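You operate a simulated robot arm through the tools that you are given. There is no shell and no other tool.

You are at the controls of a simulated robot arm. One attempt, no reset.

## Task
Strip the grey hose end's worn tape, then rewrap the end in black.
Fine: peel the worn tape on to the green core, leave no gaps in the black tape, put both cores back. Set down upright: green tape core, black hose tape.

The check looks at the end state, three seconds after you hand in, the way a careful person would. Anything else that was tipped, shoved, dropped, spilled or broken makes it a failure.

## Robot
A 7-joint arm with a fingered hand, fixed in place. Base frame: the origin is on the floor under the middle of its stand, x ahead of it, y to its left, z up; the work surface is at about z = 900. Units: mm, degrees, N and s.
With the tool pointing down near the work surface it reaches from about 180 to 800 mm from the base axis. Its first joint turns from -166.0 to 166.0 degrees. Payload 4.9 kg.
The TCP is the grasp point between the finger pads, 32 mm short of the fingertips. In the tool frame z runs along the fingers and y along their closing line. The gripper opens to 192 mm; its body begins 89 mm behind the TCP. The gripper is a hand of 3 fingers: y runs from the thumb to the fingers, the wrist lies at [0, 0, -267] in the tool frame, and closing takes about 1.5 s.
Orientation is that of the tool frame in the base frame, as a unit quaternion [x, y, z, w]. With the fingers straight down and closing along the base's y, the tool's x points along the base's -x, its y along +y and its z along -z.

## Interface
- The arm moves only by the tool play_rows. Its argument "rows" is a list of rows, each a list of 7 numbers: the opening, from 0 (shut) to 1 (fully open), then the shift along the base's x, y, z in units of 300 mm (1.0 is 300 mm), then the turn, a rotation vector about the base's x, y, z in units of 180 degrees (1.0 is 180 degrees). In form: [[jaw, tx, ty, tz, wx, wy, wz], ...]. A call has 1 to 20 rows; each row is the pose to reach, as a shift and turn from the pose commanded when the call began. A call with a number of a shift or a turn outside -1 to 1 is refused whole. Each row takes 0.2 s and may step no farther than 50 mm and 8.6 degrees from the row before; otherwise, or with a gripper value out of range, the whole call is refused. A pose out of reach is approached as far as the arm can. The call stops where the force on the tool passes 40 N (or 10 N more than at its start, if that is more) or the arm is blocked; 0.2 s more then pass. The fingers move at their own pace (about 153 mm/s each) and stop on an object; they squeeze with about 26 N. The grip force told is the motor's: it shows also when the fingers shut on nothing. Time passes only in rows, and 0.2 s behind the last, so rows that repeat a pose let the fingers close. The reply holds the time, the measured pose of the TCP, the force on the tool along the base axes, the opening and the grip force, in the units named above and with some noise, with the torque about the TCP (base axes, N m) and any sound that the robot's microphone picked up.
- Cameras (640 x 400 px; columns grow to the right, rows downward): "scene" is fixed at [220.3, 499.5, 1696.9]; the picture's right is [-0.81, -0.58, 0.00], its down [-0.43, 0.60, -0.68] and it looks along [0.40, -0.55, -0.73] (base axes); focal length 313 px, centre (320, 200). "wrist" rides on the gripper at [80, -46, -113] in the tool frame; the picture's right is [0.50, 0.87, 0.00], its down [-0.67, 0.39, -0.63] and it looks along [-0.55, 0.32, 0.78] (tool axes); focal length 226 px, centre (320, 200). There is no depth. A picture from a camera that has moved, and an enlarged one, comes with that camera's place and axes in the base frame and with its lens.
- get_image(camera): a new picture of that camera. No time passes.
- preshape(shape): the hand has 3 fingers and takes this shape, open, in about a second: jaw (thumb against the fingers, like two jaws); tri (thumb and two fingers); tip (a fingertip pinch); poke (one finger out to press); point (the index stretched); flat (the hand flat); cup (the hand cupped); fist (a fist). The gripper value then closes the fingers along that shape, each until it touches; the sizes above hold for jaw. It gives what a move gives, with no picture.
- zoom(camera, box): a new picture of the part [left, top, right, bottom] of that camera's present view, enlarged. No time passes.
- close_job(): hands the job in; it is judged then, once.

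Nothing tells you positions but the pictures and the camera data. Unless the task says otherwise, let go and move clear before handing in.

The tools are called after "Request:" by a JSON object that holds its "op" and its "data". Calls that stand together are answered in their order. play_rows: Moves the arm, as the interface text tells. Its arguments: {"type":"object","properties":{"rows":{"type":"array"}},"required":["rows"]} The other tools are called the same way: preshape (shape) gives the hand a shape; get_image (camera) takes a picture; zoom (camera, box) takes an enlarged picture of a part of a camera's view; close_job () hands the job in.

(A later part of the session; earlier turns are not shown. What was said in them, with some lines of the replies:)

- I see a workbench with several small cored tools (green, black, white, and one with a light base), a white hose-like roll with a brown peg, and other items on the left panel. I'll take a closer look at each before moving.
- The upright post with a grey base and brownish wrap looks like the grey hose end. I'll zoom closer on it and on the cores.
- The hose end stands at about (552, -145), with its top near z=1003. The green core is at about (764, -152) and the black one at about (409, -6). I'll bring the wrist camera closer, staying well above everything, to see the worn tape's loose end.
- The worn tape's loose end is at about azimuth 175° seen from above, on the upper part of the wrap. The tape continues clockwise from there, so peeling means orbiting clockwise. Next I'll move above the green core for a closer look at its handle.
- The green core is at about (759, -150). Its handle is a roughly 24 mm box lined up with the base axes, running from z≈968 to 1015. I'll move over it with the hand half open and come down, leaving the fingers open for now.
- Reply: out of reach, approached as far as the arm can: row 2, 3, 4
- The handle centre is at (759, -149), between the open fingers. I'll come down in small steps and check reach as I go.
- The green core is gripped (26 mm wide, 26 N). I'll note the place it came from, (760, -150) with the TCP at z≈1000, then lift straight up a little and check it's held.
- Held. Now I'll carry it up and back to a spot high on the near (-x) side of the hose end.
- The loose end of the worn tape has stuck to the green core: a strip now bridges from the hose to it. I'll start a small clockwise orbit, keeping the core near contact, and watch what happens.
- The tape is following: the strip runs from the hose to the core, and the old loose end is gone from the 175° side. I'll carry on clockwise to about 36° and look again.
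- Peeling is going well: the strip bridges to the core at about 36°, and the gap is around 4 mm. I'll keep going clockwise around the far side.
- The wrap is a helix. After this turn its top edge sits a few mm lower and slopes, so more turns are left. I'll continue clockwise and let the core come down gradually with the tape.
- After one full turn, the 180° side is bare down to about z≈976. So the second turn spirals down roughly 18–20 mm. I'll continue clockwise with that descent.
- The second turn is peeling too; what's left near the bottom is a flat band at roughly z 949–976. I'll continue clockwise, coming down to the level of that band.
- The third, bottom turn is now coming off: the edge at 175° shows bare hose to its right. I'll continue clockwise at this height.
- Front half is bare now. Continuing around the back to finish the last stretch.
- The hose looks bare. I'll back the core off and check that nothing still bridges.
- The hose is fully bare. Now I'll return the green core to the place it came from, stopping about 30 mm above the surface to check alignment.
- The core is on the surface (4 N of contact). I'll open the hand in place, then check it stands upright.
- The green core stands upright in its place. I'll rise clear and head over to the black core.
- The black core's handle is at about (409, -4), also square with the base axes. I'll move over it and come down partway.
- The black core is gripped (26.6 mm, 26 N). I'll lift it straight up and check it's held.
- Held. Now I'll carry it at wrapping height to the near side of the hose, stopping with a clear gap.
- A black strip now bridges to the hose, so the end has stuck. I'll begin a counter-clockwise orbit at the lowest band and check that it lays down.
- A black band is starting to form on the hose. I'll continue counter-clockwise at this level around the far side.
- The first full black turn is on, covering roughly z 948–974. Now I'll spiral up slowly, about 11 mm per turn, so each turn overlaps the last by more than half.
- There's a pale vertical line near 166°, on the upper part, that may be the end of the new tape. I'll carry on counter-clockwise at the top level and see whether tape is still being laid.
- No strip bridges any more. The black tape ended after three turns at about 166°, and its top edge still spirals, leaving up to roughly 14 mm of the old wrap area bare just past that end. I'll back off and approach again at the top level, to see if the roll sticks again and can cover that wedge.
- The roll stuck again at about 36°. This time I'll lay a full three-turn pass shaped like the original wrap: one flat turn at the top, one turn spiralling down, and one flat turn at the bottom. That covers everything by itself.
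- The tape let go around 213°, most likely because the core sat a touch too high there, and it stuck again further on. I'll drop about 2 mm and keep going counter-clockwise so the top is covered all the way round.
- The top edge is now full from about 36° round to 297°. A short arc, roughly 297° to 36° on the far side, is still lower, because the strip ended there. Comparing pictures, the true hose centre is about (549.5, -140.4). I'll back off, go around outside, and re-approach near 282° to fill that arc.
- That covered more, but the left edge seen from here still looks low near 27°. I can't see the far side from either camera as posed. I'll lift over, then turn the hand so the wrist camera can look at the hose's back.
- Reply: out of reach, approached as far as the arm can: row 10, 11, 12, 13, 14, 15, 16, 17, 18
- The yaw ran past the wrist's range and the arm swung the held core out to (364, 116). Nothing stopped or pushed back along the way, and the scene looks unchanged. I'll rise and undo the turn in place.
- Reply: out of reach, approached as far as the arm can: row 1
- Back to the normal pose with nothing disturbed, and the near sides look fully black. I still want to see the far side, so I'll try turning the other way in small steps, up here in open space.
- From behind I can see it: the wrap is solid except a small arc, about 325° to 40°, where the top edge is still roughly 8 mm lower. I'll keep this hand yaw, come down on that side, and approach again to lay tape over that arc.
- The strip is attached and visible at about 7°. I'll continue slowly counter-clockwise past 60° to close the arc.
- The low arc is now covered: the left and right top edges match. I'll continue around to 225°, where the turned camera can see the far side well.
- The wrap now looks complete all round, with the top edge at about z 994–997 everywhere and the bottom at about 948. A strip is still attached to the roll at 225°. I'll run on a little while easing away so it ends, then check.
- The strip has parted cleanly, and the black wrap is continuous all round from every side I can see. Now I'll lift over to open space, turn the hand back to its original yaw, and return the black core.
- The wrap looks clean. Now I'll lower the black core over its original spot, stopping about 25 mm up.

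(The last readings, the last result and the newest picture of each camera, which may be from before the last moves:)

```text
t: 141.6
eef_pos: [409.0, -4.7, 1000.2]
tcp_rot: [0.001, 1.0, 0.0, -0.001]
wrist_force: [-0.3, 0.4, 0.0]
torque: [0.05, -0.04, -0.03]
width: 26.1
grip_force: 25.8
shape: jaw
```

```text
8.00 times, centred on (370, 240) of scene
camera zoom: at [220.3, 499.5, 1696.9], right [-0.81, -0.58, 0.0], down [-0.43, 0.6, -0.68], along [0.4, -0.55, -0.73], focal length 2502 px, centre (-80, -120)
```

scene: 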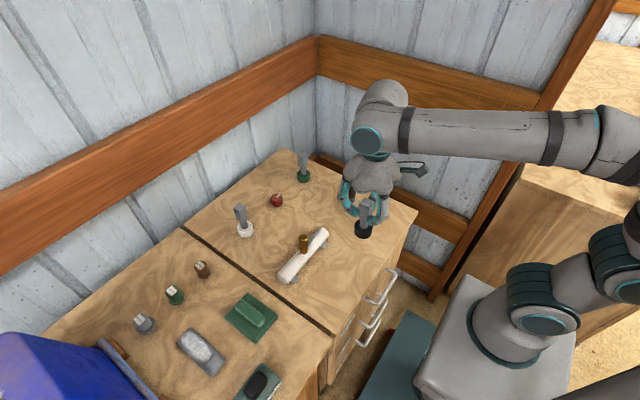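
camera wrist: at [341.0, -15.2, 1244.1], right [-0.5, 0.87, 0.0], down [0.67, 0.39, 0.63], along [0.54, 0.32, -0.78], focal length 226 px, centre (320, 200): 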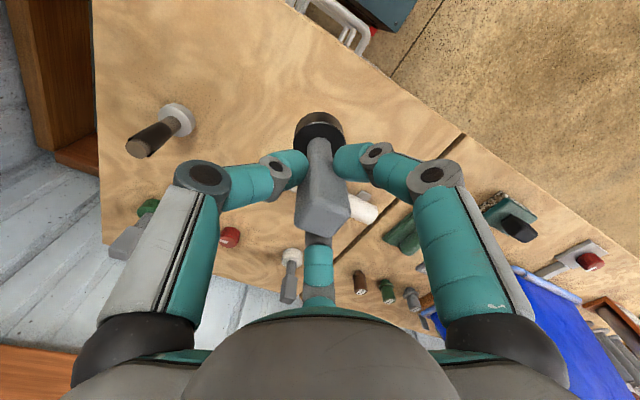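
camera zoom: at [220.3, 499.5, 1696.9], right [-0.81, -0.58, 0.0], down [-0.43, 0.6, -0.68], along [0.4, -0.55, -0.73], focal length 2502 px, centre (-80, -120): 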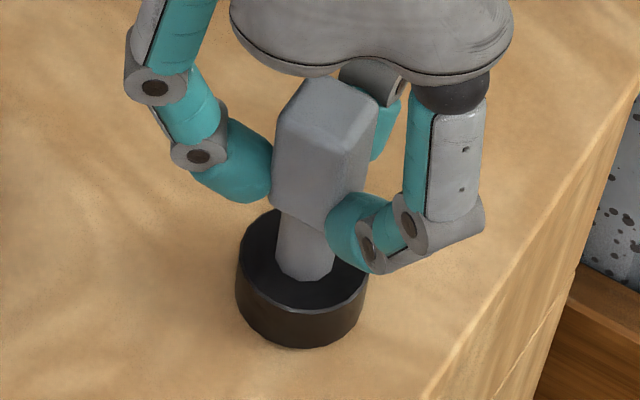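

Request:
{"op": "play_rows", "data": {"rows": [[0, 0, 0, -0.003, 0, 0, 0], [0, 0, 0, -0.003, 0, 0, 0], [0, 0, 0, -0.003, 0, 0, 0]]}}

Request:
{"op": "play_rows", "data": {"rows": [[0, 0, 0, -0.003, 0, 0, 0], [0, 0, 0, -0.003, 0, 0, 0], [0, 0, 0, -0.003, 0, 0, 0]]}}

```text
t: 142.4
eef_pos: [410.1, -5.5, 1000.4]
tcp_rot: [0.001, 1.0, 0.0, -0.002]
wrist_force: [-0.6, 0.1, -0.8]
torque: [0.0, 0.01, -0.02]
width: 26.0
grip_force: 26.0
shape: jaw
```

```text
t: 143.2
eef_pos: [410.6, -5.0, 999.9]
tcp_rot: [0.001, 1.0, 0.001, -0.001]
wrist_force: [0.2, -0.2, -1.2]
torque: [0.01, -0.03, 0.02]
width: 26.1
grip_force: 26.3
shape: jaw
```

Request:
{"op": "play_rows", "data": {"rows": [[0, 0, 0, -0.004, 0, 0, 0], [0, 0, 0, -0.004, 0, 0, 0], [0, 0, 0, -0.004, 0, 0, 0]]}}

Request:
{"op": "play_rows", "data": {"rows": [[0, 0, 0, -0.003, 0, 0, 0], [0, 0, 0, -0.003, 0, 0, 0], [0, 0, 0, -0.003, 0, 0, 0]]}}

```text
t: 144.0
eef_pos: [410.1, -4.4, 999.7]
tcp_rot: [0.001, 1.0, 0.0, 0.0]
wrist_force: [-0.1, -0.7, 4.7]
torque: [-0.04, 0.0, -0.01]
width: 26.2
grip_force: 26.2
shape: jaw
```

```text
t: 144.8
eef_pos: [410.0, -5.1, 998.4]
tcp_rot: [0.001, 1.0, 0.0, 0.001]
wrist_force: [-0.7, -4.6, 15.8]
torque: [-0.14, 0.04, -0.02]
width: 26.5
grip_force: 26.1
shape: jaw
```

The core is on the bench but pressed a little hard (16 N). I'll ease up about a millimetre, then open.

Request:
{"op": "play_rows", "data": {"rows": [[0, 0, 0, 0.0035, 0, 0, 0], [0, 0, 0, 0.0035, 0, 0, 0]]}}

Request:
{"op": "zoom", "data": {"camera": "scene", "box": [350, 215, 390, 265]}}

Request:
{"op": "zoom", "data": {"camera": "wrist", "box": [220, 40, 420, 200]}}

```text
t: 145.4
eef_pos: [410.7, -5.0, 998.5]
tcp_rot: [0.001, 1.0, 0.0, -0.002]
wrist_force: [1.2, -1.3, 5.7]
torque: [-0.04, -0.02, -0.02]
width: 26.5
grip_force: 26.1
shape: jaw
```

```text
8.00 times, centred on (370, 240) of scene
camera zoom: at [220.3, 499.5, 1696.9], right [-0.81, -0.58, 0.0], down [-0.43, 0.6, -0.68], along [0.4, -0.55, -0.73], focal length 2502 px, centre (-80, -120)
```

zoom: 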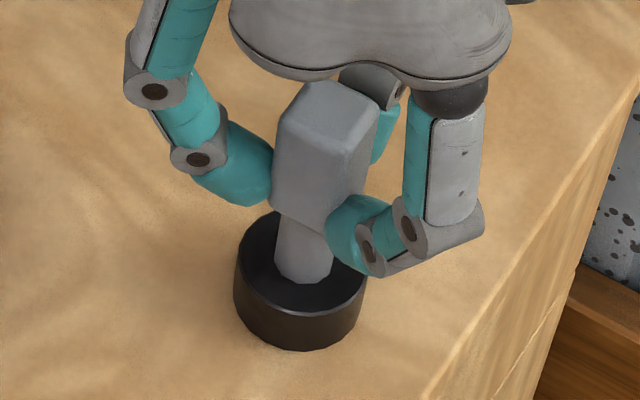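

```text
2.50 times, centred on (320, 120) of wrist
camera zoom: at [331.0, -49.7, 1112.3], right [-0.5, 0.87, 0.0], down [0.67, 0.39, 0.63], along [0.54, 0.31, -0.78], focal length 565 px, centre (320, 400)
```

zoom: 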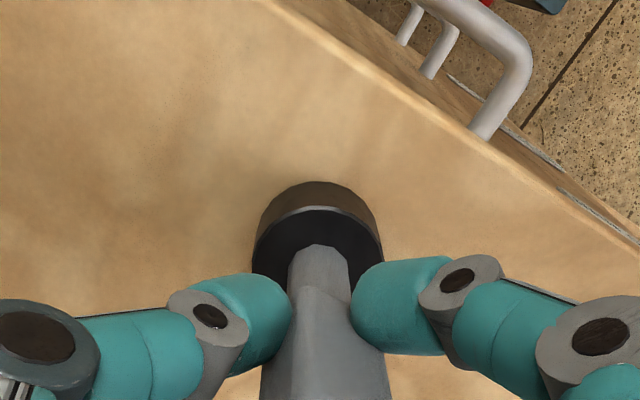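

Request:
{"op": "play_rows", "data": {"rows": [[0.17, 0, 0, 0.002, 0, 0, 0], [0.22, 0, 0, 0.002, 0, 0, 0], [0.3, 0, 0, 0.002, 0, 0, 0], [0.4, 0, 0, 0.002, 0, 0, 0], [0.5, 0, 0, 0.002, 0, 0, 0], [0.5, 0, 0, 0.002, 0, 0, 0], [0.5, 0, 0, 0.002, 0, 0, 0]]}}

Request:
{"op": "zoom", "data": {"camera": "scene", "box": [350, 215, 390, 265]}}

Request:
{"op": "zoom", "data": {"camera": "wrist", "box": [220, 40, 420, 200]}}

```text
t: 147.0
eef_pos: [411.0, -4.4, 1000.1]
tcp_rot: [0.0, 1.0, -0.001, -0.001]
wrist_force: [0.4, 0.9, -0.6]
torque: [-0.01, 0.01, -0.01]
width: 95.3
grip_force: 0.0
shape: jaw
```

```text
8.00 times, centred on (370, 240) of scene
camera zoom: at [220.3, 499.5, 1696.9], right [-0.81, -0.58, 0.0], down [-0.43, 0.6, -0.68], along [0.4, -0.55, -0.73], focal length 2502 px, centre (-80, -120)
```

zoom: 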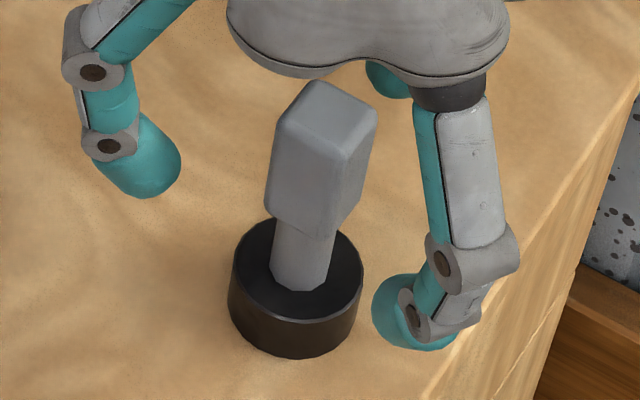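

```text
2.50 times, centred on (320, 120) of wrist
camera zoom: at [331.8, -49.5, 1113.3], right [-0.5, 0.87, 0.0], down [0.67, 0.39, 0.63], along [0.55, 0.31, -0.78], focal length 565 px, centre (320, 400)
```

zoom: 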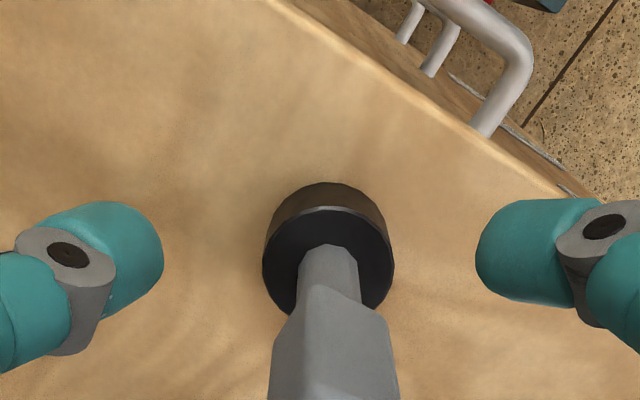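

The black core is released and standing. Now I'll rise straight up and move clear.

Request:
{"op": "play_rows", "data": {"rows": [[0.5, 0, 0, 0.06, 0, 0, 0], [0.5, 0, 0, 0.14, 0, 0, 0], [0.5, 0, 0, 0.26, 0, 0, 0], [0.5, 0, 0, 0.4, 0, 0, 0], [0.5, 0, 0, 0.52, 0, 0, 0], [0.5, -0.1, -0.1, 0.6, 0, 0, 0], [0.5, -0.1, -0.1, 0.6, 0, 0, 0]]}}

Request:
{"op": "get_image", "data": {"camera": "scene"}}

Request:
{"op": "get_image", "data": {"camera": "wrist"}}

Request:
{"op": "zoom", "data": {"camera": "scene", "box": [330, 170, 400, 265]}}

Request:
{"op": "zoom", "data": {"camera": "scene", "box": [280, 145, 330, 190]}}

Request:
{"op": "zoom", "data": {"camera": "scene", "box": [340, 176, 366, 206]}}

```text
t: 148.6
eef_pos: [380.7, -33.6, 1177.2]
tcp_rot: [0.0, 1.0, 0.0, -0.002]
wrist_force: [-0.1, 0.1, -0.9]
torque: [0.0, -0.01, 0.04]
width: 95.8
grip_force: 0.1
shape: jaw
```

```text
taken
```

scene: 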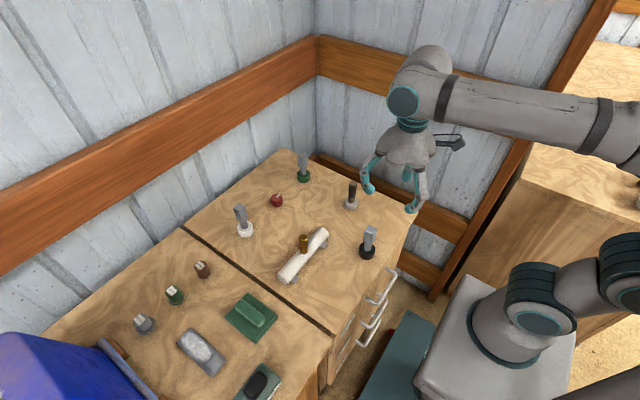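

```text
taken
camera wrist: at [301.8, -78.9, 1291.1], right [-0.5, 0.87, 0.0], down [0.67, 0.39, 0.63], along [0.55, 0.31, -0.78], focal length 226 px, centre (320, 200)
```

wrist: 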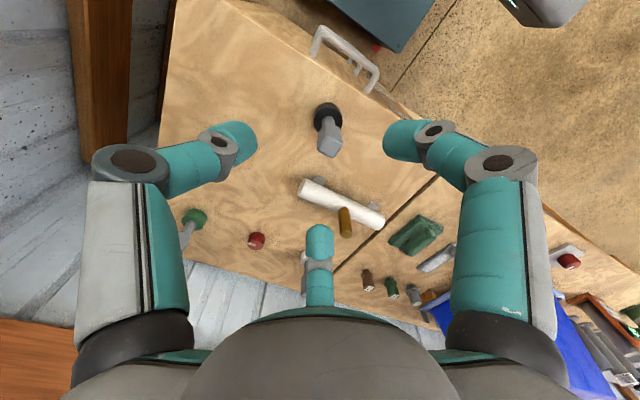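

```text
4.21 times, centred on (365, 218) of scene
camera zoom: at [220.3, 499.5, 1696.9], right [-0.81, -0.58, 0.0], down [-0.43, 0.6, -0.68], along [0.4, -0.55, -0.73], focal length 1317 px, centre (130, 126)
```

zoom: 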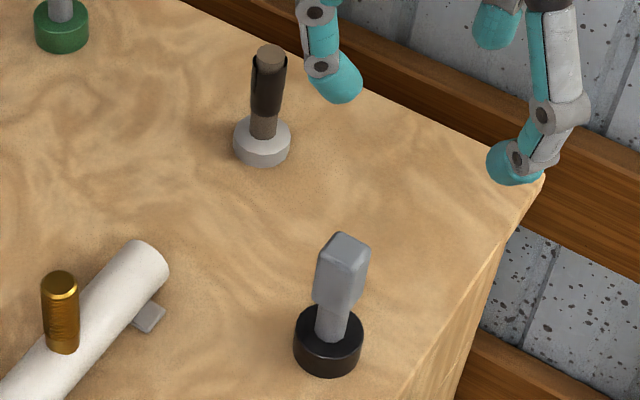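

```text
8.89 times, centred on (305, 168) of scene
camera zoom: at [220.3, 499.5, 1696.9], right [-0.81, -0.58, 0.0], down [-0.43, 0.6, -0.68], along [0.4, -0.55, -0.73], focal length 2780 px, centre (453, 489)
```

zoom: 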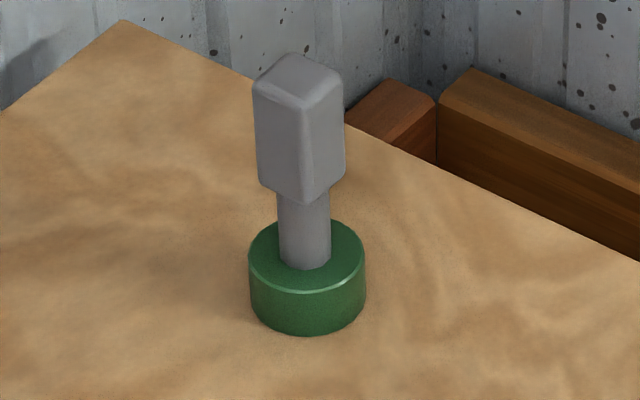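

```text
13.33 times, centred on (353, 191) of scene
camera zoom: at [220.3, 499.5, 1696.9], right [-0.81, -0.58, 0.0], down [-0.43, 0.6, -0.68], along [0.4, -0.55, -0.73], focal length 4170 px, centre (-120, 320)
```

zoom: 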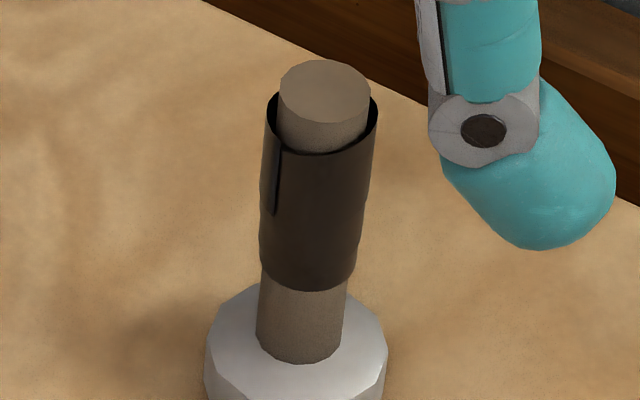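

The bench looks right: the grey hose end is bare of the worn tape and wrapped in black from about z 948 to 995. Both cores stand upright in their places, nothing else has moved, and the hand is empty and clear. I'm handing in now.

Request:
{"op": "close_job", "data": {}}

```text
The job is handed in.
```

I stripped the worn tape off the grey hose end onto the green core and rewrapped the end in black. Both cores are back in their places, standing upright, within a few millimetres of where they started. I've handed the job in; the result of the check hasn't come back.

- **Peeling:** all three turns of worn tape came off, and the hose looked bare from both camera views before I rewrapped it. The green core itself doesn't look any different for having tape on it.
- **Wrapping:** the black tape is not one continuous strip. The first three turns left the top edge spiralling low. After that, the strip kept ending early without an obvious cause, so I added several overlapping strips to fill the top.
- **Coverage:** the finished wrap runs from about z 948 to 995, the same stretch the old tape covered. I saw no gaps from the front, sides or back. One tape end shows as a thin vertical seam near the top on the side facing the scene camera.
- **Out-of-range turn:** at one point I turned the hand past the wrist's range, and the arm swung the black core out over the front of the bench. The arm felt no unusual force, and the pictures afterwards show nothing disturbed.
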